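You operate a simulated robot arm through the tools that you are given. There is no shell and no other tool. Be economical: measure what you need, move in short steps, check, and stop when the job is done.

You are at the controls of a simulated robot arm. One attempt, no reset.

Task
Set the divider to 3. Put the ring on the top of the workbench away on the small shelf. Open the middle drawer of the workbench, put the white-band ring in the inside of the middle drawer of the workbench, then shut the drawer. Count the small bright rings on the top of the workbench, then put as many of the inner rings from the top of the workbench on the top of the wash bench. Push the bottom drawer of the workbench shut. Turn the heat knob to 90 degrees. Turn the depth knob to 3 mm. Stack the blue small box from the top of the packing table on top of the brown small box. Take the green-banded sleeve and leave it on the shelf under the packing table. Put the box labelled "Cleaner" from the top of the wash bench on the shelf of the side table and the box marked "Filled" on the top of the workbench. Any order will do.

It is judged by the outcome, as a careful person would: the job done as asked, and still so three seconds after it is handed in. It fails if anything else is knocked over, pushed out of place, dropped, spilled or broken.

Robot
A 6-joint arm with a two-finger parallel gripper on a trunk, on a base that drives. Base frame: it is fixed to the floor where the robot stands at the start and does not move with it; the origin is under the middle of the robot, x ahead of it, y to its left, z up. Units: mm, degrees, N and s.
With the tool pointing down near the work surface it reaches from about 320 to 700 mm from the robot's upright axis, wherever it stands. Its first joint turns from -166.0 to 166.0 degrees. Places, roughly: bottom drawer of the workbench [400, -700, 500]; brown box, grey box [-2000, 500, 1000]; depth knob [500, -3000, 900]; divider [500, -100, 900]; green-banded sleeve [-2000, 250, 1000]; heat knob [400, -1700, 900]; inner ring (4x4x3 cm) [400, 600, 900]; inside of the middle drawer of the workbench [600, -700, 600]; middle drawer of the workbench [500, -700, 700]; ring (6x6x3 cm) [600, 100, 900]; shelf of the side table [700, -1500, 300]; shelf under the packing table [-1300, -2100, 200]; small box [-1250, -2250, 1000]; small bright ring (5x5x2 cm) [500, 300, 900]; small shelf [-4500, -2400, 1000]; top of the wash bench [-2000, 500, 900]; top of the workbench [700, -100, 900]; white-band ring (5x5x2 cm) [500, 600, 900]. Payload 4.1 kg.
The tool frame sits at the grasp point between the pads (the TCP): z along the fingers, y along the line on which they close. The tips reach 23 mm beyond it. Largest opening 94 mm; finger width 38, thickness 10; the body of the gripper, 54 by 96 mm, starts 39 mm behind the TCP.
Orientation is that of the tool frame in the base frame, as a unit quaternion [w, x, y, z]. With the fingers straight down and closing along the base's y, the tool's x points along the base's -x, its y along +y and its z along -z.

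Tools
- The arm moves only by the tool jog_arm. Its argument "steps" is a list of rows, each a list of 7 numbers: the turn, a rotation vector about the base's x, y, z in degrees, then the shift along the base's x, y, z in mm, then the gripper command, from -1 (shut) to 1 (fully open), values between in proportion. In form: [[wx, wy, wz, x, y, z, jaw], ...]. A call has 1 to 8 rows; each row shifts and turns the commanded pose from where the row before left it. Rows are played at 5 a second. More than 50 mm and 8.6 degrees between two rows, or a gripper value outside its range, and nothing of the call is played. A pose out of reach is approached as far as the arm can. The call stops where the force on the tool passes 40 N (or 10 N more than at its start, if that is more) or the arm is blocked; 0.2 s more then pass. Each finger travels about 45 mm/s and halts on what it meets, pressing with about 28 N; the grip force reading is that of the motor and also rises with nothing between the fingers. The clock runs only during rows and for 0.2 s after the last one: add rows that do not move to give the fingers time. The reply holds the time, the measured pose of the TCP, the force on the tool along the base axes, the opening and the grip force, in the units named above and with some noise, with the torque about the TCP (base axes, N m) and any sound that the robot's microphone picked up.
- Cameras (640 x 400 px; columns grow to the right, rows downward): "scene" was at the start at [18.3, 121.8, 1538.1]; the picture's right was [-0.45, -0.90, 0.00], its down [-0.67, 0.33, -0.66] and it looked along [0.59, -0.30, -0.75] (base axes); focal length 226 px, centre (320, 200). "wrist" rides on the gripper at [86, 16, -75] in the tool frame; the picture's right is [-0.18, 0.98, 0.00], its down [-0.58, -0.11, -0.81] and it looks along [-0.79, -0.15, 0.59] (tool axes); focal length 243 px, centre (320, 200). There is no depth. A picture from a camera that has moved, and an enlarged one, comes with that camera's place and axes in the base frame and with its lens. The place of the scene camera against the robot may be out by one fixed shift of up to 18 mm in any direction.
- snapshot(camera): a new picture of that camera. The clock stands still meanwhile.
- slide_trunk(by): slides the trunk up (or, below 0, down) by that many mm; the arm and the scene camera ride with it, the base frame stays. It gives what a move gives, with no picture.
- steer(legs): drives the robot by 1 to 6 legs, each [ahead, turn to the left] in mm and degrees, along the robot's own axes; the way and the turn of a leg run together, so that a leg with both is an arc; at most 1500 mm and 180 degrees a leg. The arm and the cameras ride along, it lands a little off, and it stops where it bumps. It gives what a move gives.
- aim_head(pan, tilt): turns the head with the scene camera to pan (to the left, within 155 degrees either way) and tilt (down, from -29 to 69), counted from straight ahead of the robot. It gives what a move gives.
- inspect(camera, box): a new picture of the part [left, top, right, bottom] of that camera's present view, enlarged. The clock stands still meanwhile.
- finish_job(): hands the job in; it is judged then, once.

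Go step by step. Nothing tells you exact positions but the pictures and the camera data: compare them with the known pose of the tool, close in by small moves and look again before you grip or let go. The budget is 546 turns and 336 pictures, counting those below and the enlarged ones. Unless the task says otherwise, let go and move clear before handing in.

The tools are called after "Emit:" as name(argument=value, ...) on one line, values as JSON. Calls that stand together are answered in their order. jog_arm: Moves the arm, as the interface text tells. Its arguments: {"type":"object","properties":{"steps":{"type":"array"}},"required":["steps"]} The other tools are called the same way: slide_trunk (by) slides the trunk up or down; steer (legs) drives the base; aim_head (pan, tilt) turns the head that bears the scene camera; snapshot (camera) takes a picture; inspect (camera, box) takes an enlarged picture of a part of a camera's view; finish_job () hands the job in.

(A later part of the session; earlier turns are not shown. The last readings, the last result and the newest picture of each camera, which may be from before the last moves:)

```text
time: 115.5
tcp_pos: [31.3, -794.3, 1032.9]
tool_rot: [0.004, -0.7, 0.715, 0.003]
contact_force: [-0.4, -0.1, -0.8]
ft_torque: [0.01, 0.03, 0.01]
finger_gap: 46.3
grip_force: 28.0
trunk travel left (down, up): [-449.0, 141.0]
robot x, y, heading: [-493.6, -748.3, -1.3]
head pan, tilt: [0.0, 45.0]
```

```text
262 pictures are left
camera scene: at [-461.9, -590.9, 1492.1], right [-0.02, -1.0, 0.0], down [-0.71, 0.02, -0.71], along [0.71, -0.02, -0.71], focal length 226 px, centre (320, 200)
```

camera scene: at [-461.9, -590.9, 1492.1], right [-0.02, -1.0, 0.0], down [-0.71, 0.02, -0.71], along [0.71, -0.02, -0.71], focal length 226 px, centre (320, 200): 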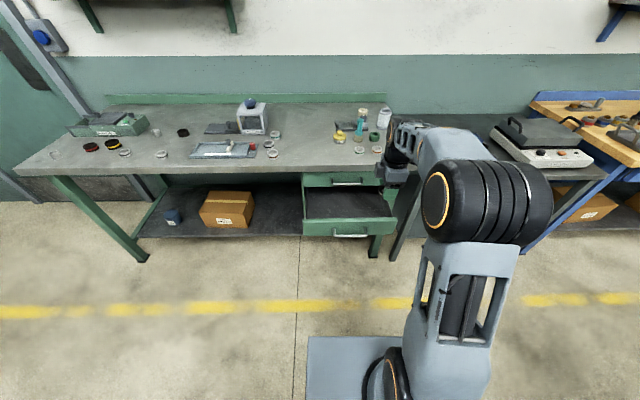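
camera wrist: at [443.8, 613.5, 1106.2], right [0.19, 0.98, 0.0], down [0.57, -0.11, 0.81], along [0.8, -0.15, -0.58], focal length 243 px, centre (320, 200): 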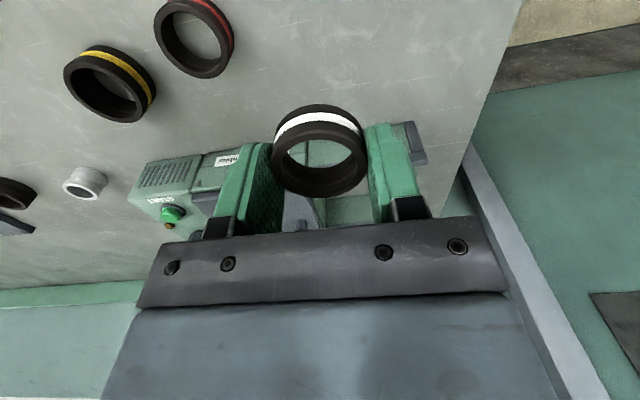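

Emit:
jog_arm(steps=[[0, 0, 0, -30, 30, 0, -1], [0, 0, 0, -30, 30, 0, -1]])

Emit:
steer(legs=[[260, 1.2]])

Emit:
slide_trunk(by=-230)

Emit:
snapshot(camera="scene")

Emit:
snapshot(camera="wrist")

```text
time: 116.0
tcp_pos: [-27.9, -733.9, 1032.1]
tool_rot: [0.004, -0.7, 0.714, 0.003]
contact_force: [-0.3, 0.6, -1.3]
ft_torque: [-0.02, 0.01, -0.01]
finger_gap: 46.0
grip_force: 27.6
trunk travel left (down, up): [-449.0, 141.0]
robot x, y, heading: [-494.3, -747.1, -1.3]
head pan, tilt: [0.0, 45.0]
```

```text
time: 117.9
tcp_pos: [229.0, -726.6, 1032.6]
tool_rot: [-0.003, 0.708, -0.706, -0.004]
contact_force: [-0.8, 0.3, -1.6]
ft_torque: [0.04, 0.0, 0.02]
finger_gap: 46.2
grip_force: 27.7
trunk travel left (down, up): [-449.0, 141.0]
robot x, y, heading: [-232.0, -748.5, 0.1]
head pan, tilt: [0.0, 45.0]
```

```text
time: 120.3
tcp_pos: [229.8, -727.1, 803.0]
tool_rot: [-0.003, 0.708, -0.706, -0.003]
contact_force: [-0.3, -0.4, -0.2]
ft_torque: [-0.03, 0.02, 0.01]
finger_gap: 46.0
grip_force: 28.0
trunk travel left (down, up): [-219.0, 371.0]
robot x, y, heading: [-239.2, -746.2, 0.2]
head pan, tilt: [0.0, 45.0]
```

```text
261 pictures are left
camera scene: at [-207.8, -593.0, 1262.1], right [0.0, -1.0, 0.0], down [-0.71, 0.0, -0.71], along [0.71, 0.0, -0.71], focal length 226 px, centre (320, 200)
```

scene: 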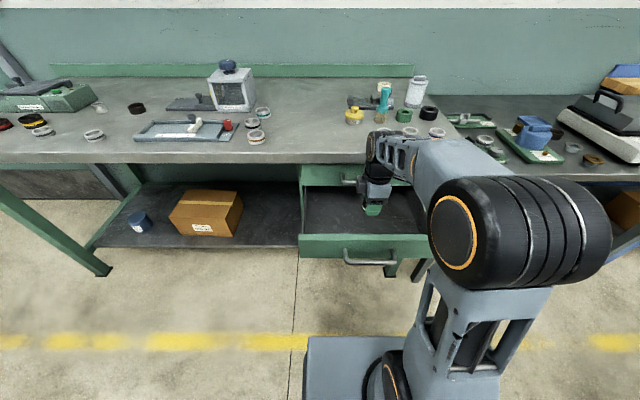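

```text
260 pictures are left
camera wrist: at [212.8, -812.2, 876.6], right [-0.98, 0.18, 0.0], down [0.11, 0.57, 0.81], along [0.15, 0.8, -0.58], focal length 243 px, centre (320, 200)
```

wrist: 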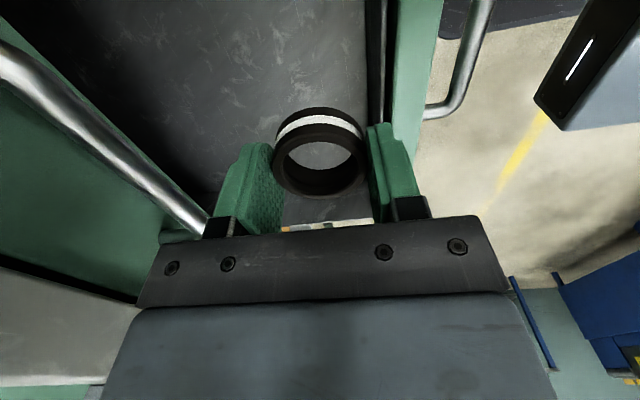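

Emit:
inspect(camera="scene", box=[290, 130, 440, 270])

Emit:
inspect(camera="wrist", box=[200, 60, 440, 240])

```text
2.86 times, centred on (365, 200) of scene
camera zoom: at [-207.8, -593.0, 1262.1], right [0.0, -1.0, 0.0], down [-0.71, 0.0, -0.71], along [0.71, 0.0, -0.71], focal length 647 px, centre (191, 200)
```

zoom: 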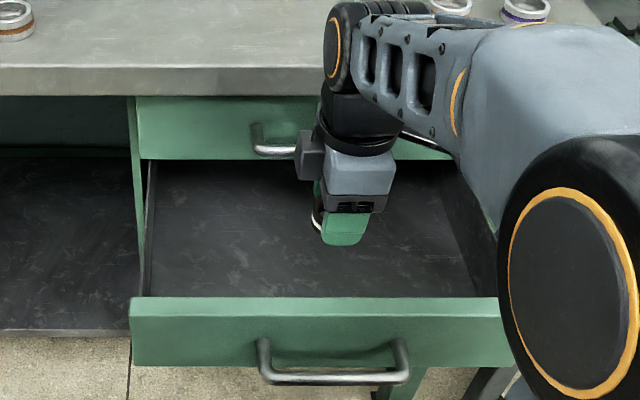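

```text
2.22 times, centred on (320, 150) of wrist
camera zoom: at [212.8, -812.2, 876.6], right [-0.98, 0.18, 0.0], down [0.11, 0.57, 0.81], along [0.15, 0.8, -0.58], focal length 539 px, centre (320, 311)
```

zoom: 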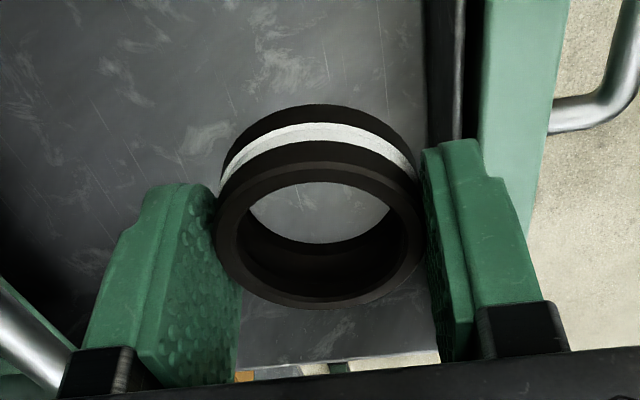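

Emit:
jog_arm(steps=[[0, 0, 0, 16, 0, 0, -1], [0, 0, 0, 0, 0, -40, -1], [0, 0, 0, 0, 0, -40, -1], [0, 0, 0, 0, 0, -30, -1]])

Emit:
inspect(camera="scene", box=[290, 130, 440, 270])

Emit:
snapshot(camera="wrist")

```text
time: 121.3
tcp_pos: [243.8, -724.3, 692.0]
tool_rot: [-0.003, 0.708, -0.706, -0.003]
contact_force: [-1.1, 0.8, -1.3]
ft_torque: [0.05, 0.0, 0.03]
finger_gap: 46.3
grip_force: 28.2
trunk travel left (down, up): [-219.0, 371.0]
robot x, y, heading: [-237.9, -754.3, 0.1]
head pan, tilt: [0.0, 45.0]
```

```text
2.86 times, centred on (365, 200) of scene
camera zoom: at [-208.0, -593.0, 1262.1], right [0.0, -1.0, 0.0], down [-0.71, 0.0, -0.71], along [0.71, 0.0, -0.71], focal length 647 px, centre (191, 200)
```

zoom: 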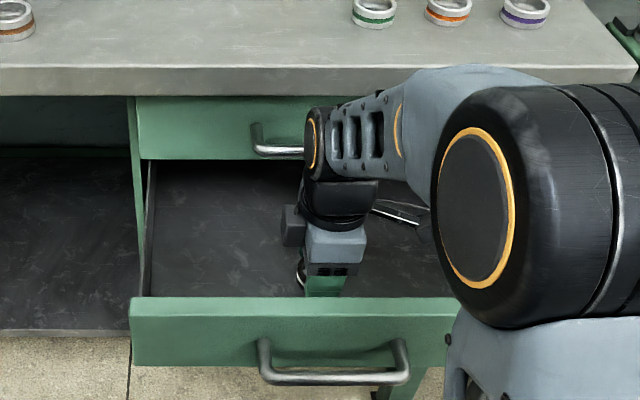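

```text
256 pictures are left
camera wrist: at [227.9, -811.5, 766.0], right [-0.98, 0.18, 0.0], down [0.11, 0.57, 0.81], along [0.15, 0.8, -0.58], focal length 243 px, centre (320, 200)
```

wrist: 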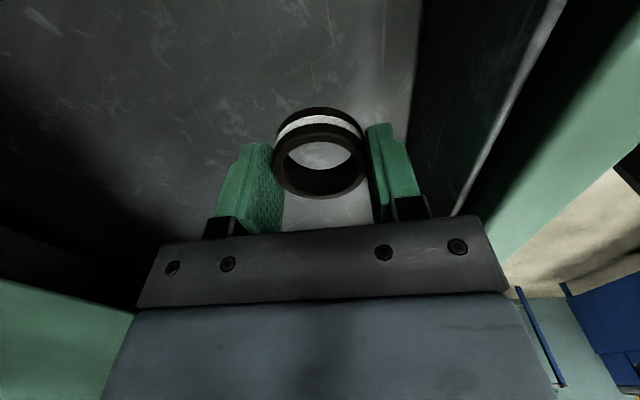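

Emit:
jog_arm(steps=[[0, 0, 0, 0, 0, -12, -1], [0, 0, 0, 0, 0, -10, -1], [0, 0, 0, 0, 0, -6, -1], [0, 0, 0, 0, 0, -5, -1]])

Emit:
snapshot(camera="wrist")

```text
time: 122.3
tcp_pos: [245.9, -726.4, 658.7]
tool_rot: [-0.004, 0.708, -0.706, -0.003]
contact_force: [0.9, 0.9, -0.3]
ft_torque: [-0.01, 0.0, 0.02]
finger_gap: 46.2
grip_force: 28.9
trunk travel left (down, up): [-219.0, 371.0]
robot x, y, heading: [-237.7, -753.6, 0.2]
head pan, tilt: [0.0, 45.0]
```

```text
255 pictures are left
camera wrist: at [229.0, -812.2, 733.3], right [-0.98, 0.18, 0.0], down [0.11, 0.57, 0.81], along [0.15, 0.8, -0.58], focal length 243 px, centre (320, 200)
```

wrist: 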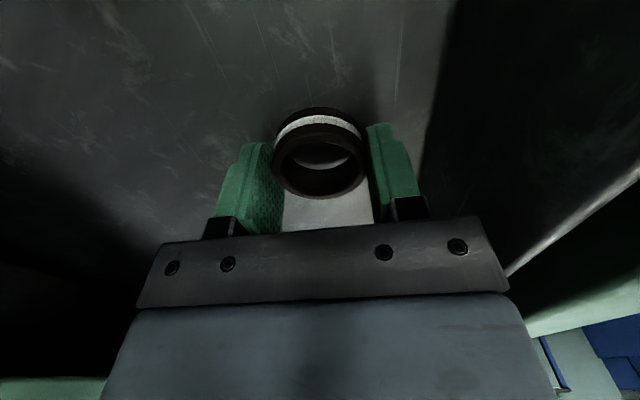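

Emit:
jog_arm(steps=[[0, 0, 0, 0, 0, -4, -1], [0, 0, 0, 0, 0, -3, -1], [0, 0, 0, 0, 0, -3, -1]])

Emit:
inspect(camera="wrist", box=[200, 60, 440, 240])

```text
time: 123.1
tcp_pos: [247.3, -726.2, 653.7]
tool_rot: [-0.006, 0.708, -0.706, 0.001]
contact_force: [0.0, -3.1, 39.5]
ft_torque: [-0.01, -0.23, 0.08]
finger_gap: 46.6
grip_force: 28.0
trunk travel left (down, up): [-219.0, 371.0]
robot x, y, heading: [-240.8, -748.9, 0.1]
head pan, tilt: [0.0, 45.0]
```

```text
2.22 times, centred on (320, 150) of wrist
camera zoom: at [229.3, -812.2, 728.2], right [-0.98, 0.18, -0.01], down [0.1, 0.57, 0.81], along [0.15, 0.8, -0.58], focal length 539 px, centre (320, 311)
```

zoom: 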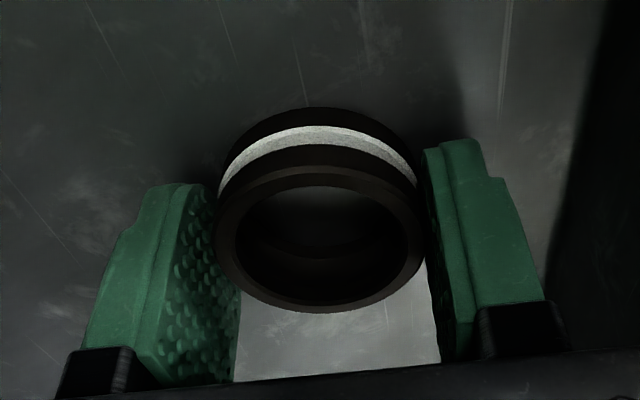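

Contact with the floor of the drawer. Ease up 3 mm, release and rise.

Emit:
jog_arm(steps=[[0, 0, 0, 0, 0, 4, -1], [0, 0, 0, 0, 0, 0, -0.2], [0, 0, 0, 0, 0, 0, 0.15], [0, 0, 0, 0, 0, 0, 0.15], [0, 0, 0, 0, 0, 40, 0.15], [0, 0, 0, 0, 0, 50, 0.15], [0, 0, 0, 0, 0, 50, 0.15]])

Emit:
snapshot(camera="wrist")

```text
time: 124.7
tcp_pos: [243.2, -724.8, 791.4]
tool_rot: [-0.002, 0.708, -0.706, -0.004]
contact_force: [-0.7, 0.8, 0.3]
ft_torque: [0.03, 0.05, 0.0]
finger_gap: 53.9
grip_force: 0.0
trunk travel left (down, up): [-219.0, 371.0]
robot x, y, heading: [-236.5, -750.3, 0.2]
head pan, tilt: [0.0, 45.0]
```

```text
253 pictures are left
camera wrist: at [227.2, -810.8, 865.4], right [-0.98, 0.18, 0.0], down [0.11, 0.57, 0.81], along [0.15, 0.8, -0.59], focal length 243 px, centre (320, 200)
```

wrist: 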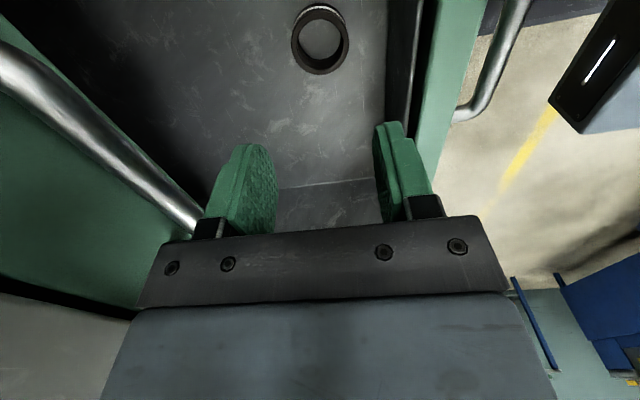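

The white-band ring lies in the drawer. Back off, tilt the tool 50° forward, and take the handle to push it shut.

Emit:
steer(legs=[[-230, 0]])

Emit:
jog_arm(steps=[[0, -8.5, 0, 0, 0, -10, 0], [0, -8.5, 0, 0, 0, -10, 0], [0, -8.5, 0, 0, 0, -10, 0], [0, -8.5, 0, 0, 0, -10, 0], [0, -8.5, 0, 0, 0, -10, 0], [0, -8.5, 0, 0, 0, -10, 0]])

Emit:
snapshot(camera="wrist")

Emit:
inspect(camera="scene", box=[290, 80, 490, 220])

```text
time: 126.5
tcp_pos: [11.9, -726.4, 792.1]
tool_rot: [-0.003, 0.707, -0.707, -0.003]
contact_force: [0.8, -0.1, -0.3]
ft_torque: [0.03, 0.0, 0.03]
finger_gap: 54.3
grip_force: 0.1
trunk travel left (down, up): [-219.0, 371.0]
robot x, y, heading: [-471.2, -749.6, 0.1]
head pan, tilt: [0.0, 45.0]
```

```text
time: 127.9
tcp_pos: [10.6, -712.1, 735.0]
tool_rot: [-0.289, 0.668, -0.645, 0.235]
contact_force: [-0.5, 0.3, 0.8]
ft_torque: [0.01, -0.01, 0.0]
finger_gap: 47.1
grip_force: 0.1
out of reach, approached as far as the arm can: row 5, 6
trunk travel left (down, up): [-219.0, 371.0]
robot x, y, heading: [-468.8, -749.5, 0.2]
head pan, tilt: [0.0, 45.0]
```

```text
252 pictures are left
camera wrist: at [-48.5, -804.6, 773.0], right [-0.72, 0.18, -0.67], down [-0.51, 0.51, 0.69], along [0.47, 0.84, -0.28], focal length 243 px, centre (320, 200)
```

wrist: 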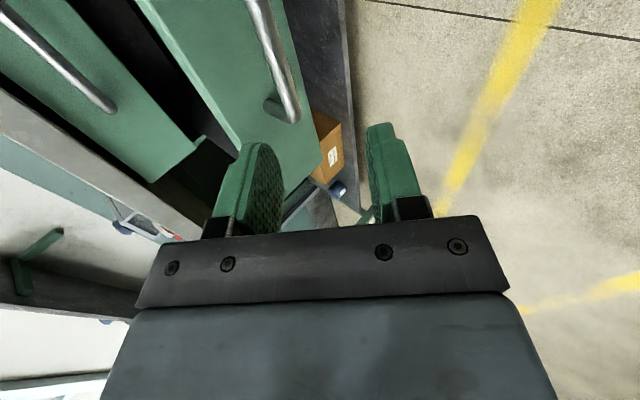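

```text
2.86 times, centred on (390, 150) of scene
camera zoom: at [-439.7, -593.3, 1262.1], right [0.0, -1.0, 0.0], down [-0.71, 0.0, -0.71], along [0.71, 0.0, -0.71], focal length 647 px, centre (120, 343)
```

zoom: 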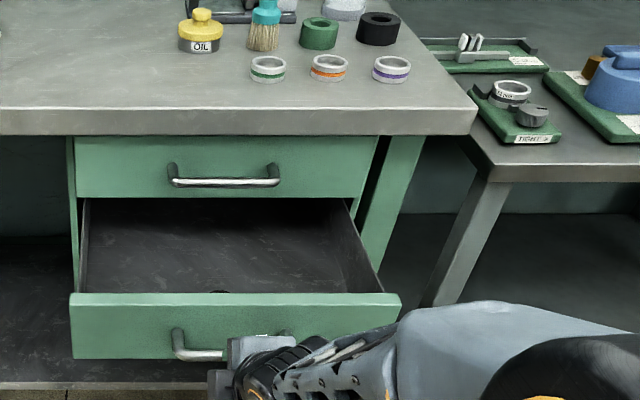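

Emit:
jog_arm(steps=[[0, 0, 0, 30, -10, -10, 0], [0, 0, 0, 24, -10, -11, 0]])

Emit:
snapshot(camera="wrist")

```text
time: 128.5
tcp_pos: [67.1, -748.3, 713.2]
tool_rot: [-0.307, 0.64, -0.636, 0.303]
contact_force: [-0.1, -0.9, 0.0]
ft_torque: [0.02, 0.0, -0.02]
finger_gap: 47.1
grip_force: 0.0
trunk travel left (down, up): [-219.0, 371.0]
robot x, y, heading: [-468.8, -750.3, -0.1]
head pan, tilt: [0.0, 45.0]
```

```text
250 pictures are left
camera wrist: at [-1.3, -833.8, 746.4], right [-0.62, 0.18, -0.76], down [-0.56, 0.57, 0.59], along [0.55, 0.8, -0.25], focal length 243 px, centre (320, 200)
```

wrist: 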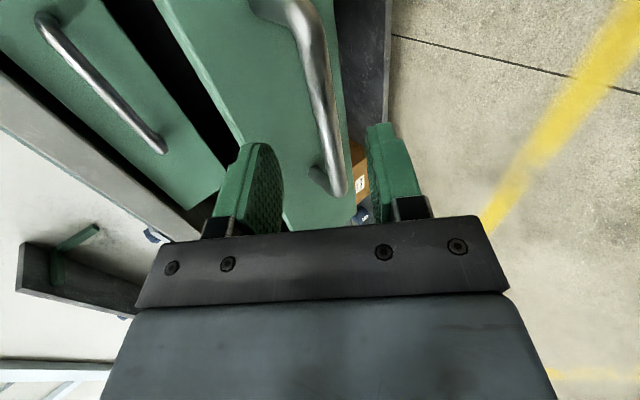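

Emit:
jog_arm(steps=[[0, 0, 0, 24, 8, -20, 0], [0, 0, 0, 23, 6, -19, 0], [0, 0, 0, 0, 0, 0, -1], [0, 0, 0, 0, 0, 0, -1], [0, 0, 0, 0, 0, 0, -1]])

Emit:
snapshot(camera="wrist")

```text
time: 129.7
tcp_pos: [113.9, -732.8, 672.9]
tool_rot: [-0.306, 0.639, -0.638, 0.3]
contact_force: [-1.8, 2.4, -8.4]
ft_torque: [0.9, -0.06, -0.5]
finger_gap: 15.2
grip_force: 44.7
trunk travel left (down, up): [-219.0, 371.0]
robot x, y, heading: [-469.1, -748.1, 0.2]
head pan, tilt: [0.0, 45.0]
```

```text
249 pictures are left
camera wrist: at [44.6, -819.2, 707.1], right [-0.62, 0.19, -0.76], down [-0.56, 0.57, 0.6], along [0.55, 0.8, -0.25], focal length 243 px, centre (320, 200)
```

wrist: 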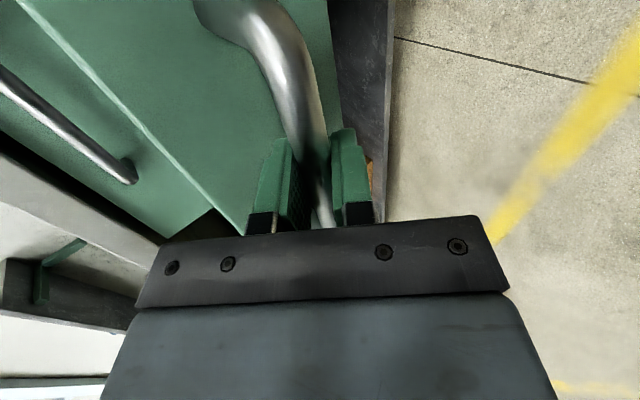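

Emit:
steer(legs=[[150, 0]])

Emit:
jog_arm(steps=[[0, 0, 0, 12, 0, 0, -1], [0, 0, 0, 12, 0, 0, -1], [0, 0, 0, 12, 0, 0, -1], [0, 0, 0, 10, 0, 0, -1]])

Emit:
snapshot(camera="wrist")

```text
time: 131.0
tcp_pos: [262.6, -733.5, 673.6]
tool_rot: [-0.305, 0.639, -0.638, 0.301]
contact_force: [-0.4, 30.6, -17.8]
ft_torque: [1.51, -0.04, -0.58]
finger_gap: 14.4
grip_force: 44.9
trunk travel left (down, up): [-219.0, 371.0]
robot x, y, heading: [-320.4, -747.2, 0.0]
head pan, tilt: [0.0, 45.0]
```

```text
time: 132.0
tcp_pos: [309.1, -733.0, 673.8]
tool_rot: [-0.306, 0.64, -0.638, 0.301]
contact_force: [0.0, 11.6, -5.0]
ft_torque: [0.9, -0.01, -0.59]
finger_gap: 14.5
grip_force: 45.0
trunk travel left (down, up): [-219.0, 371.0]
robot x, y, heading: [-321.8, -746.1, -0.1]
head pan, tilt: [0.0, 45.0]
```

```text
248 pictures are left
camera wrist: at [241.7, -819.3, 707.2], right [-0.62, 0.19, -0.76], down [-0.56, 0.57, 0.6], along [0.55, 0.8, -0.25], focal length 243 px, centre (320, 200)
```

wrist: 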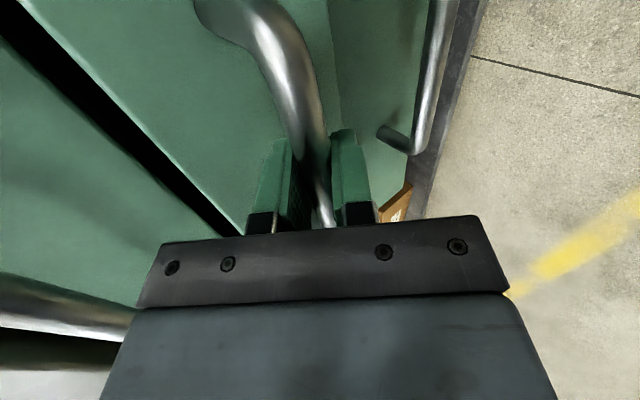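

Emit:
jog_arm(steps=[[0, 0, 0, 8, 0, 0, -1], [0, 0, 0, 6, 0, 0, -1], [0, 0, 0, 5, 0, 0, -1], [0, 0, 0, 5, 0, 0, -1], [0, 0, 0, 5, 0, 0, -1]])

Emit:
inspect(camera="scene", box=[290, 100, 490, 240])

```text
time: 133.2
tcp_pos: [332.5, -733.6, 672.8]
tool_rot: [-0.305, 0.641, -0.638, 0.3]
contact_force: [-38.2, 11.1, 3.9]
ft_torque: [1.17, 0.05, -0.86]
finger_gap: 14.7
grip_force: 45.4
trunk travel left (down, up): [-219.0, 371.0]
robot x, y, heading: [-319.8, -747.9, 0.1]
head pan, tilt: [0.0, 45.0]
```

```text
2.86 times, centred on (390, 170) of scene
camera zoom: at [-294.1, -592.4, 1262.1], right [0.0, -1.0, 0.0], down [-0.71, 0.0, -0.71], along [0.71, 0.0, -0.71], focal length 647 px, centre (120, 286)
```

zoom: 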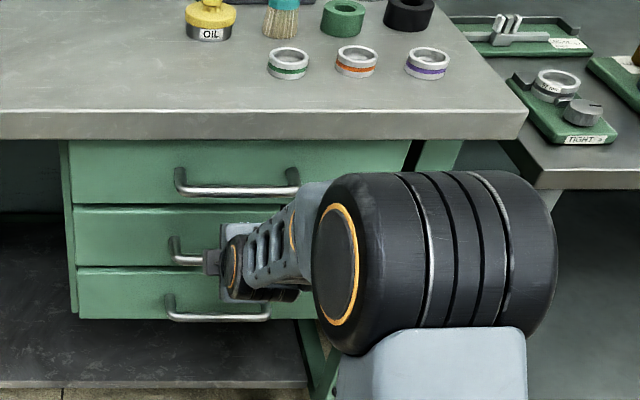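

Drawer shut. Release, back out along the tool axis.

Emit:
jog_arm(steps=[[0, 0, 0, 0, 0, 0, 0], [0, 0, 0, 0, 0, 0, 0.1], [0, 0, 0, -20, 0, 14, 0.1], [0, 0, 0, -30, 0, 20, 0.1], [0, 0, 0, -45, 0, 20, 0.1]])

Emit:
steer(legs=[[-130, 0]])

Emit:
slide_trunk(by=219)

Emit:
snapshot(camera="scene")

Emit:
inspect(camera="scene", box=[280, 100, 480, 240])

```text
time: 134.4
tcp_pos: [239.4, -734.5, 726.9]
tool_rot: [-0.307, 0.64, -0.637, 0.301]
contact_force: [1.2, -0.3, -0.2]
ft_torque: [0.02, 0.04, -0.02]
finger_gap: 51.8
grip_force: 0.1
trunk travel left (down, up): [-219.0, 371.0]
robot x, y, heading: [-318.2, -751.6, 0.2]
head pan, tilt: [0.0, 45.0]
```

```text
time: 135.7
tcp_pos: [109.4, -734.5, 727.6]
tool_rot: [-0.307, 0.64, -0.637, 0.301]
contact_force: [-0.5, 0.9, 0.0]
ft_torque: [0.0, 0.0, 0.01]
finger_gap: 51.6
grip_force: 0.0
trunk travel left (down, up): [-219.0, 371.0]
robot x, y, heading: [-451.8, -750.3, -0.1]
head pan, tilt: [0.0, 45.0]
```

```text
time: 138.0
tcp_pos: [108.9, -734.2, 944.3]
tool_rot: [-0.307, 0.64, -0.637, 0.301]
contact_force: [-0.2, 0.1, 0.2]
ft_torque: [0.0, -0.02, 0.0]
finger_gap: 51.7
grip_force: 0.0
trunk travel left (down, up): [-438.0, 152.0]
robot x, y, heading: [-450.3, -750.9, -0.2]
head pan, tilt: [0.0, 45.0]
```

```text
246 pictures are left
camera scene: at [-420.2, -593.3, 1481.0], right [0.0, -1.0, 0.0], down [-0.71, 0.0, -0.71], along [0.71, 0.0, -0.71], focal length 226 px, centre (320, 200)
```

scene: 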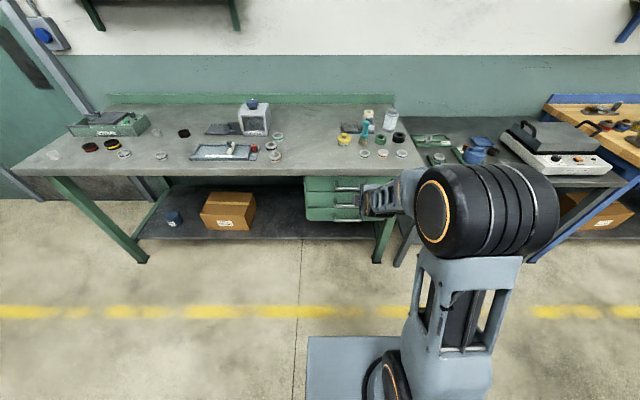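

```text
2.86 times, centred on (380, 170) of scene
camera zoom: at [-420.2, -593.3, 1481.0], right [0.0, -1.0, 0.0], down [-0.71, 0.0, -0.71], along [0.71, 0.0, -0.71], focal length 647 px, centre (149, 286)
```

zoom: 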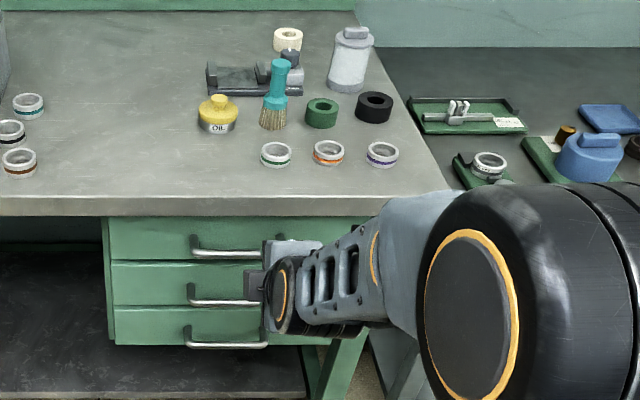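

Emit:
jog_arm(steps=[[0, 8.5, 0, -10, 0, 20, 0], [0, 8.5, 0, 0, 0, 20, 0], [0, 8.5, 0, 0, 0, 20, 0], [0, 8.5, 0, 0, 0, 20, 0], [0, 8.5, 0, 0, 0, 20, 0], [0, 8.5, 0, 0, 0, 20, 0]])

Emit:
steer(legs=[[0, -90], [900, 0], [0, 90]])

Emit:
snapshot(camera="scene")

```text
time: 139.4
tcp_pos: [100.4, -731.5, 1061.5]
tool_rot: [0.001, -0.707, 0.707, 0.005]
contact_force: [-0.3, -0.8, 0.1]
ft_torque: [-0.01, -0.02, 0.04]
finger_gap: 46.9
grip_force: 0.0
out of reach, approached as far as the arm can: row 1
trunk travel left (down, up): [-438.0, 152.0]
robot x, y, heading: [-451.1, -751.9, 0.2]
head pan, tilt: [0.0, 45.0]
```

```text
time: 151.9
tcp_pos: [96.4, -1611.7, 1060.6]
tool_rot: [-0.002, 0.72, -0.694, -0.004]
contact_force: [0.1, -0.8, -0.6]
ft_torque: [0.02, -0.03, 0.01]
finger_gap: 47.1
grip_force: 0.1
trunk travel left (down, up): [-438.0, 152.0]
robot x, y, heading: [-451.7, -1652.1, 2.3]
head pan, tilt: [0.0, 45.0]
```

```text
244 pictures are left
camera scene: at [-429.6, -1493.3, 1481.1], right [0.04, -1.0, 0.0], down [-0.71, -0.03, -0.71], along [0.71, 0.03, -0.71], focal length 226 px, centre (320, 200)
```

scene: 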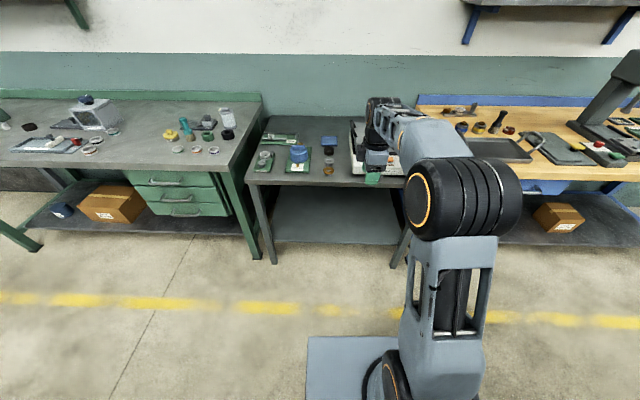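

Emit:
snapshot(camera="wrist")

Emit:
steer(legs=[[0, -92], [200, 0], [0, 90], [100, 0]])

Emit:
aim_head(pan=10, tilt=40)

Emit:
snapshot(camera="scene")

```text
243 pictures are left
camera wrist: at [84.0, -1697.9, 1135.0], right [-0.99, 0.15, 0.0], down [0.09, 0.58, 0.81], along [0.12, 0.8, -0.58], focal length 243 px, centre (320, 200)
```

wrist: 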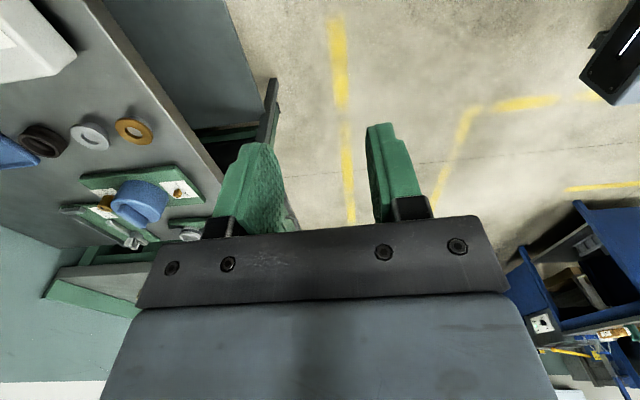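

```text
time: 162.0
tcp_pos: [201.1, -1786.5, 1059.5]
tool_rot: [-0.002, 0.732, -0.682, -0.004]
contact_force: [-1.0, 0.8, 0.0]
ft_torque: [-0.01, -0.02, 0.0]
finger_gap: 47.1
grip_force: 0.1
trunk travel left (down, up): [-438.0, 152.0]
robot x, y, heading: [-349.1, -1842.0, 4.1]
head pan, tilt: [0.0, 45.0]
```

```text
time: 162.8
tcp_pos: [200.5, -1787.0, 1061.4]
tool_rot: [-0.002, 0.732, -0.682, -0.004]
contact_force: [-0.1, -0.1, 0.3]
ft_torque: [0.0, 0.03, -0.02]
finger_gap: 46.9
grip_force: 0.0
trunk travel left (down, up): [-438.0, 152.0]
robot x, y, heading: [-351.3, -1841.9, 4.0]
head pan, tilt: [10.0, 40.0]
```

```text
242 pictures are left
camera scene: at [-328.9, -1670.8, 1488.3], right [0.24, -0.97, 0.0], down [-0.62, -0.16, -0.77], along [0.74, 0.19, -0.64], focal length 226 px, centre (320, 200)
```

scene: 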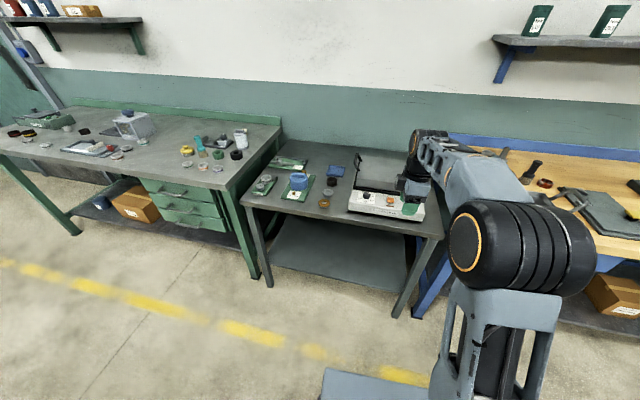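

Emit:
inspect(camera="scene", box=[340, 145, 440, 230])

Emit:
inspect(camera="scene", box=[480, 120, 640, 240])

```text
4.71 times, centred on (390, 188) of scene
camera zoom: at [-328.9, -1670.8, 1488.3], right [0.24, -0.97, 0.0], down [-0.62, -0.16, -0.77], along [0.74, 0.19, -0.64], focal length 1065 px, centre (-9, 259)
```

zoom: 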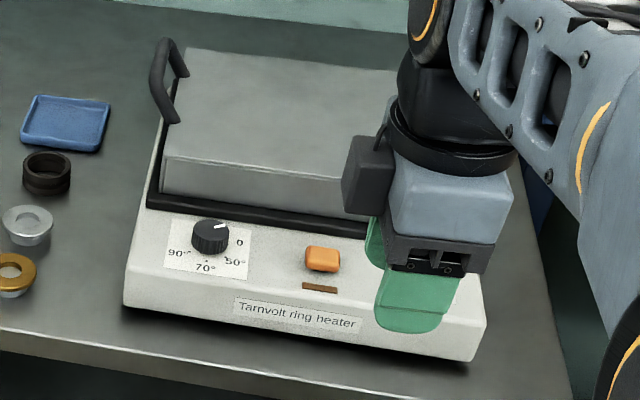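

```text
3.33 times, centred on (560, 180) of scene
camera zoom: at [-328.9, -1670.8, 1488.3], right [0.24, -0.97, 0.0], down [-0.62, -0.16, -0.77], along [0.74, 0.19, -0.64], focal length 755 px, centre (-480, 267)
```

zoom: 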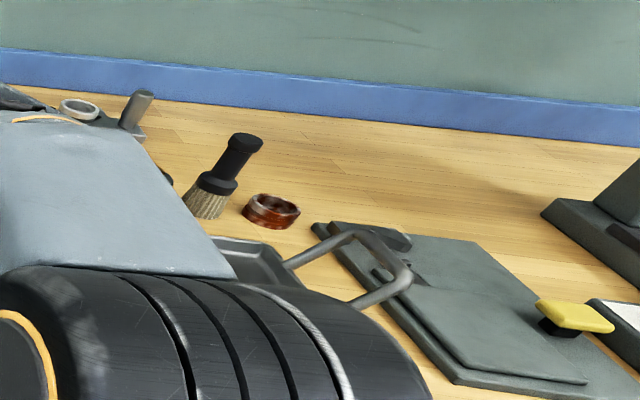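

Emit:
inspect(camera="scene", box=[364, 187, 396, 207])

```text
16.00 times, centred on (380, 197) of scene
camera zoom: at [-328.9, -1670.8, 1488.3], right [0.24, -0.97, 0.0], down [-0.62, -0.16, -0.77], along [0.74, 0.19, -0.64], focal length 3622 px, centre (-640, 248)
```

zoom: 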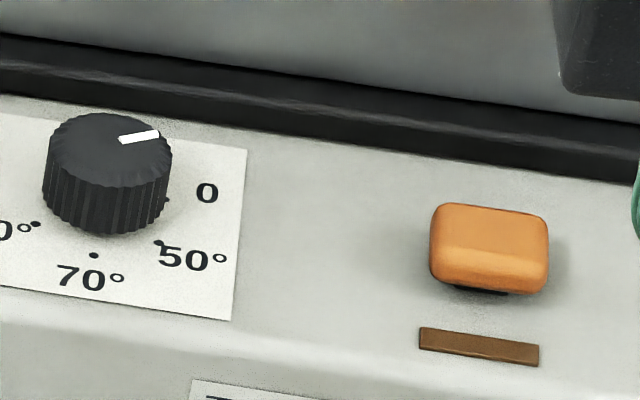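

The heater knob points to 0; 90° is ~190° clockwise from there. The panel is level. Drive closer.

Emit:
steer(legs=[[210, -4]])

Emit:
snapshot(camera="scene")

Emit:
snapshot(camera="wrist")

```text
time: 164.4
tcp_pos: [415.1, -1814.8, 1061.2]
tool_rot: [-0.002, 0.709, -0.705, -0.004]
contact_force: [0.3, -0.2, 0.3]
ft_torque: [0.0, -0.01, 0.0]
finger_gap: 47.1
grip_force: 0.0
trunk travel left (down, up): [-438.0, 152.0]
robot x, y, heading: [-136.8, -1837.2, 0.2]
head pan, tilt: [10.0, 40.0]
```

```text
238 pictures are left
camera scene: at [-103.9, -1663.9, 1488.3], right [0.18, -0.98, 0.0], down [-0.63, -0.11, -0.77], along [0.75, 0.14, -0.64], focal length 226 px, centre (320, 200)
```

scene: 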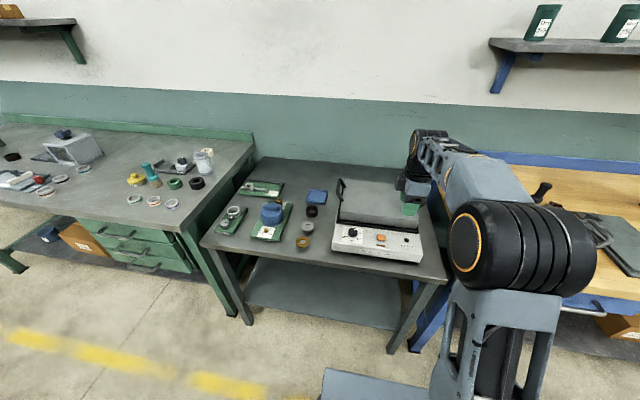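

```text
237 pictures are left
camera wrist: at [399.8, -1900.8, 1134.7], right [-0.98, 0.18, 0.0], down [0.11, 0.57, 0.81], along [0.14, 0.8, -0.58], focal length 243 px, centre (320, 200)
```

wrist: 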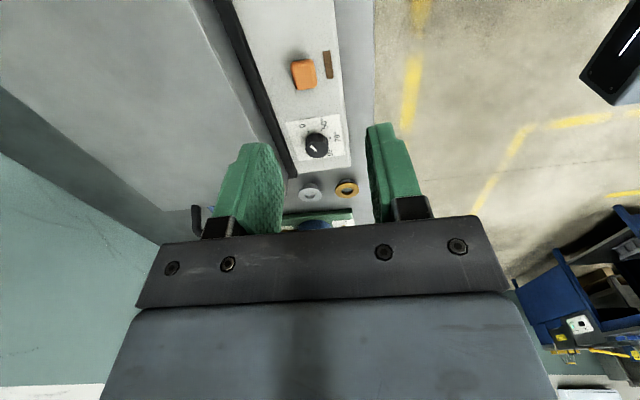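

Emit:
jog_arm(steps=[[0, 0, 0, 5, 40, -10, 0.3], [0, 0, 0, 5, 40, -10, 0.3], [0, 0, 0, 3, 30, -10, 0.3]])

Emit:
snapshot(camera="wrist")

```text
time: 165.2
tcp_pos: [428.7, -1705.2, 1030.1]
tool_rot: [-0.002, 0.709, -0.705, -0.003]
contact_force: [-0.4, -0.1, -0.6]
ft_torque: [0.01, 0.0, -0.03]
finger_gap: 61.1
grip_force: 0.1
trunk travel left (down, up): [-438.0, 152.0]
robot x, y, heading: [-136.3, -1835.1, 0.4]
head pan, tilt: [10.0, 40.0]
```

```text
236 pictures are left
camera wrist: at [412.5, -1790.5, 1104.9], right [-0.98, 0.18, 0.0], down [0.11, 0.57, 0.81], along [0.14, 0.8, -0.58], focal length 243 px, centre (320, 200)
```

wrist: 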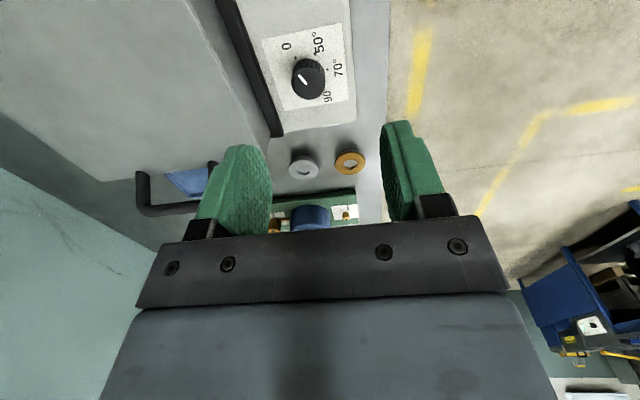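

Emit:
inspect(camera="wrist", box=[240, 10, 400, 130])

Emit:
jog_arm(steps=[[0, 0, 0, 8, 20, -25, 0.3], [0, 0, 0, 8, 14, -25, 0.3]])

Emit:
inspect(camera="wrist", box=[240, 0, 400, 120])

```text
3.33 times, centred on (320, 70) of wrist
camera zoom: at [412.5, -1790.5, 1104.9], right [-0.98, 0.18, 0.0], down [0.11, 0.57, 0.81], along [0.14, 0.8, -0.58], focal length 809 px, centre (320, 633)
```

zoom: 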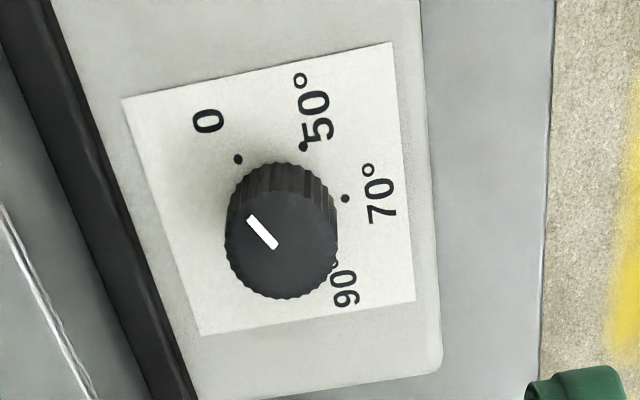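

```text
time: 165.8
tcp_pos: [444.8, -1669.7, 979.2]
tool_rot: [-0.002, 0.709, -0.706, -0.004]
contact_force: [0.6, 0.4, 0.3]
ft_torque: [-0.01, 0.01, -0.01]
finger_gap: 61.1
grip_force: 0.1
trunk travel left (down, up): [-438.0, 152.0]
robot x, y, heading: [-132.8, -1835.2, 0.3]
head pan, tilt: [10.0, 40.0]
```

```text
3.33 times, centred on (320, 60) of wrist
camera zoom: at [429.4, -1756.2, 1053.6], right [-0.98, 0.18, 0.0], down [0.11, 0.57, 0.81], along [0.14, 0.8, -0.58], focal length 809 px, centre (320, 667)
```

zoom: 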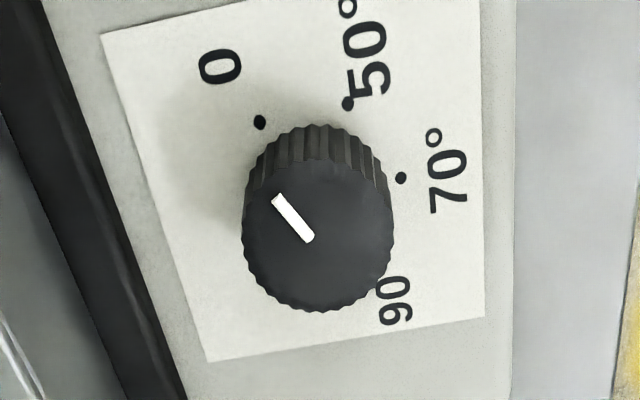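

Pointer is at 0, 90° is −182° (clockwise) away; knob centre ≈(444, −1670). Lower with a smaller opening.

Emit:
jog_arm(steps=[[0, 0, 0, 0, 0, -30, 0], [0, 0, 0, -1, 0, -30, 0]])

Emit:
snapshot(camera="wrist")

Emit:
inspect(camera="scene", box=[330, 180, 430, 260])

```text
time: 166.4
tcp_pos: [444.3, -1670.9, 921.1]
tool_rot: [-0.003, 0.709, -0.705, -0.004]
contact_force: [-0.2, 0.9, 0.4]
ft_torque: [0.03, -0.03, -0.03]
finger_gap: 47.2
grip_force: 0.0
trunk travel left (down, up): [-438.0, 152.0]
robot x, y, heading: [-134.8, -1833.0, 0.2]
head pan, tilt: [10.0, 40.0]
```

```text
233 pictures are left
camera wrist: at [427.5, -1757.4, 993.6], right [-0.98, 0.18, 0.0], down [0.11, 0.57, 0.81], along [0.14, 0.8, -0.58], focal length 243 px, centre (320, 200)
```

wrist: 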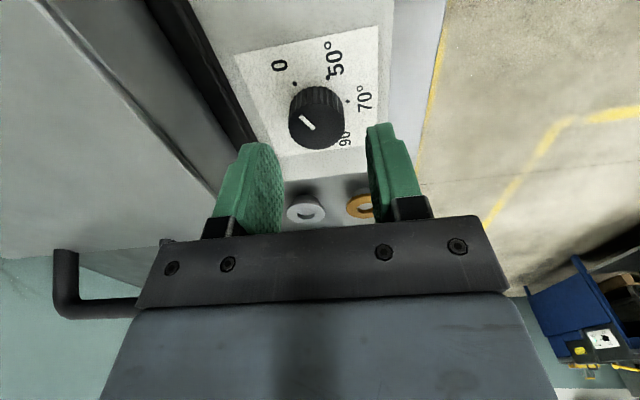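

```text
5.00 times, centred on (380, 220) of scene
camera zoom: at [-103.9, -1663.8, 1488.3], right [0.18, -0.98, 0.0], down [-0.63, -0.11, -0.77], along [0.75, 0.14, -0.64], focal length 1132 px, centre (20, 100)
```

zoom: 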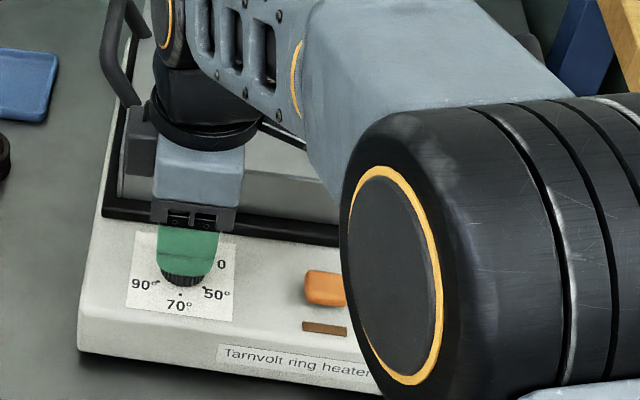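

Emit:
jog_arm(steps=[[0, 0, 0, 0, 0, -14, 0], [0, 0, 0, 0, 0, -10, 0], [0, 0, 0, 0, 0, 0, -1], [0, 0, 0, 0, 0, 0, -1]])

Emit:
inspect(camera="wrist", box=[160, 0, 480, 240])

```text
time: 167.4
tcp_pos: [444.6, -1671.2, 896.3]
tool_rot: [-0.004, 0.709, -0.705, -0.004]
contact_force: [11.7, 0.3, -1.7]
ft_torque: [0.15, -0.45, 0.01]
finger_gap: 31.8
grip_force: 43.8
trunk travel left (down, up): [-438.0, 152.0]
robot x, y, heading: [-134.3, -1834.4, 0.4]
head pan, tilt: [10.0, 40.0]
```

```text
1.67 times, centred on (320, 120) of wrist
camera zoom: at [429.0, -1757.5, 970.3], right [-0.98, 0.18, 0.0], down [0.11, 0.57, 0.81], along [0.14, 0.8, -0.58], focal length 404 px, centre (320, 333)
```

zoom: 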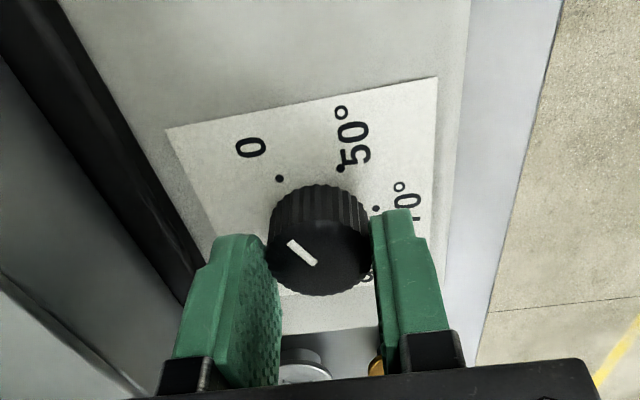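

Emit:
jog_arm(steps=[[0, 0, -4, 1, 0, 0, -1], [0, 0, -8, 0, 0, 0, -1], [0, 0, -8, 0, 0, 0, -1], [0, 0, -8, 0, 0, 0, -1], [0, 0, -8, 0, 0, 0, -1], [0, 0, -8, 0, 0, 0, -1], [0, 0, -8, 0, 0, 0, -1], [0, 0, -8, 0, 0, 0, -1]])

Emit:
snapshot(camera="wrist")

```text
time: 169.2
tcp_pos: [445.7, -1671.9, 896.4]
tool_rot: [0.004, -0.26, 0.966, 0.002]
contact_force: [14.7, -4.0, 2.0]
ft_torque: [-0.7, 0.0, 0.02]
finger_gap: 31.5
grip_force: 44.7
trunk travel left (down, up): [-438.0, 152.0]
robot x, y, heading: [-135.4, -1835.0, 0.2]
head pan, tilt: [10.0, 40.0]
```

```text
230 pictures are left
camera wrist: at [362.1, -1700.4, 970.5], right [-0.33, 0.94, 0.0], down [0.55, 0.19, 0.81], along [0.76, 0.27, -0.58], focal length 243 px, centre (320, 200)
```

wrist: 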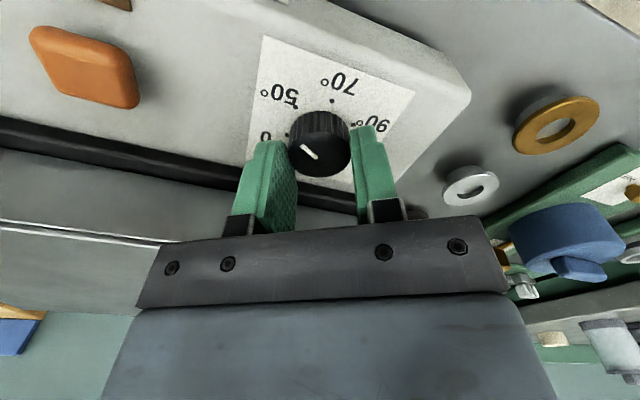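

Emit:
jog_arm(steps=[[0, 0, -8, 0, 0, 0, -1], [0, 0, -8, 0, 0, 0, -1], [0, 0, -8, 0, 0, 0, -1], [0, 0, -8, 0, 0, 0, -1], [0, 0, -8, 0, 0, 0, -1], [0, 0, -8, 0, 0, 0, -1], [0, 0, -8, 0, 0, 0, -1], [0, 0, -8, 0, 0, 0, -1]])

Emit:
jog_arm(steps=[[0, 0, -8, 0, 0, 0, -1], [0, 0, -8, 0, 0, 0, -1], [0, 0, -8, 0, 0, 0, -1], [0, 0, -8, 0, 0, 0, -1], [0, 0, -8, 0, 0, 0, -1], [0, 0, -8, 0, 0, 0, -1], [0, 0, -8, 0, 0, 0, -1], [0, 0, 0, 0, 0, 0, -1]])

Emit:
inspect(camera="wrist", box=[160, 0, 480, 240])

Emit:
inspect(camera="scene", box=[330, 180, 430, 260])

```text
time: 171.0
tcp_pos: [446.3, -1672.8, 896.7]
tool_rot: [0.006, 0.291, 0.957, -0.001]
contact_force: [15.9, -13.9, 2.5]
ft_torque: [-0.98, -1.02, -0.02]
finger_gap: 31.5
grip_force: 45.1
trunk travel left (down, up): [-438.0, 152.0]
robot x, y, heading: [-132.4, -1836.9, 0.0]
head pan, tilt: [10.0, 40.0]
```

```text
time: 172.8
tcp_pos: [445.8, -1673.5, 897.6]
tool_rot: [0.004, 0.706, 0.708, -0.003]
contact_force: [7.7, -23.7, -0.5]
ft_torque: [-0.09, -0.43, -0.01]
finger_gap: 31.4
grip_force: 45.4
trunk travel left (down, up): [-438.0, 152.0]
robot x, y, heading: [-132.6, -1835.6, 0.0]
head pan, tilt: [10.0, 40.0]
```

```text
1.67 times, centred on (320, 120) of wrist
camera zoom: at [460.8, -1584.8, 970.5], right [0.98, -0.18, 0.0], down [-0.11, -0.57, 0.81], along [-0.15, -0.8, -0.58], focal length 404 px, centre (320, 333)
```

zoom: 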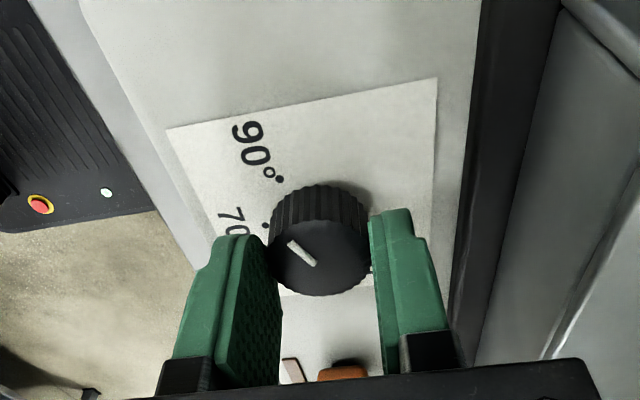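

```text
5.00 times, centred on (380, 220) of scene
camera zoom: at [-102.9, -1667.1, 1488.6], right [0.18, -0.98, 0.0], down [-0.63, -0.11, -0.77], along [0.75, 0.14, -0.64], focal length 1132 px, centre (20, 100)
```

zoom: 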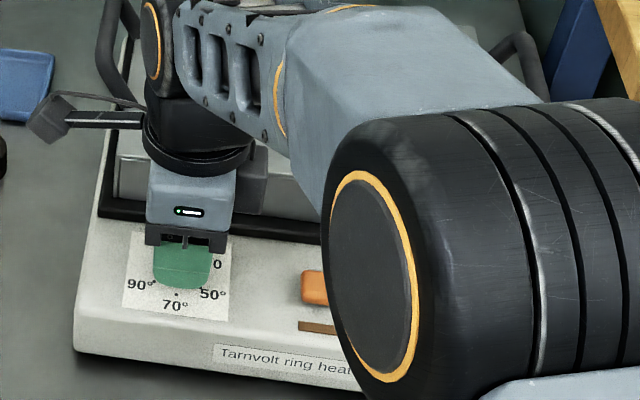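

Pointer now lies on the 90° dot within a few degrees. Release, lift, verify.

Emit:
jog_arm(steps=[[0, 0, 0, 0, 0, 0, 0], [0, 0, 0, 0, 0, 0, 0], [0, 0, 0, 0, 0, 40, 0], [0, 0, 0, 0, 20, 45, 0], [0, 0, 0, 0, 40, 25, 0]])

Emit:
snapshot(camera="wrist")

Emit:
inspect(camera="scene", box=[340, 220, 372, 240])

```text
time: 174.0
tcp_pos: [445.1, -1612.0, 1008.1]
tool_rot: [0.004, 0.705, 0.709, -0.002]
contact_force: [-0.2, 1.2, 1.1]
ft_torque: [-0.04, 0.01, 0.01]
finger_gap: 46.9
grip_force: 0.1
trunk travel left (down, up): [-438.0, 152.0]
robot x, y, heading: [-134.8, -1839.5, 0.1]
head pan, tilt: [10.0, 40.0]
```

```text
227 pictures are left
camera wrist: at [460.7, -1523.4, 1081.0], right [0.98, -0.18, 0.0], down [-0.11, -0.57, 0.81], along [-0.14, -0.8, -0.58], focal length 243 px, centre (320, 200)
```

wrist: 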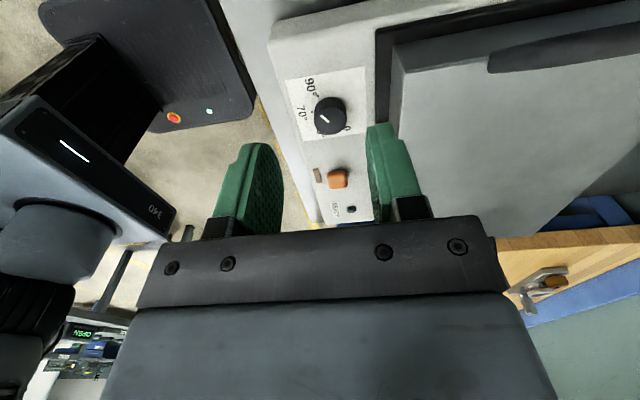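

```text
16.00 times, centred on (356, 230) of scene
camera zoom: at [-104.1, -1664.0, 1488.3], right [0.18, -0.98, 0.0], down [-0.63, -0.11, -0.77], along [0.75, 0.14, -0.64], focal length 3622 px, centre (-256, -280)
```

zoom: 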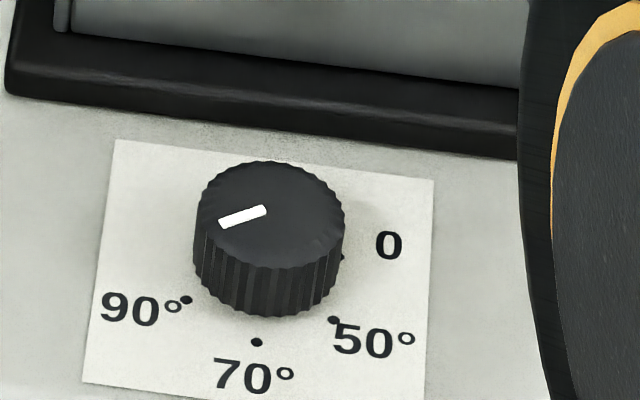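

Emit:
inspect(camera="wrist", box=[270, 50, 382, 150])

```text
4.00 times, centred on (326, 100) of wrist
camera zoom: at [460.7, -1523.4, 1081.0], right [0.98, -0.18, 0.0], down [-0.11, -0.57, 0.81], along [-0.14, -0.8, -0.58], focal length 970 px, centre (296, 600)
```

zoom: 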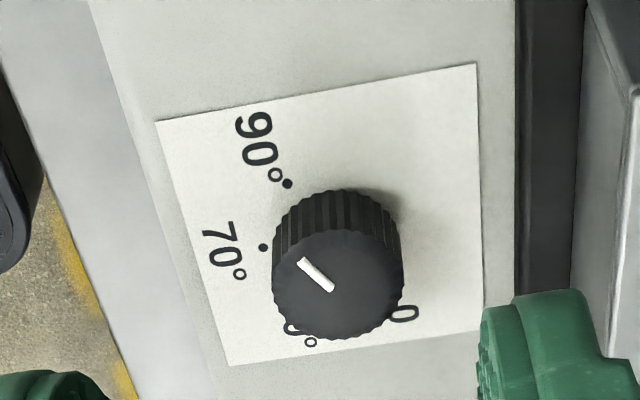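

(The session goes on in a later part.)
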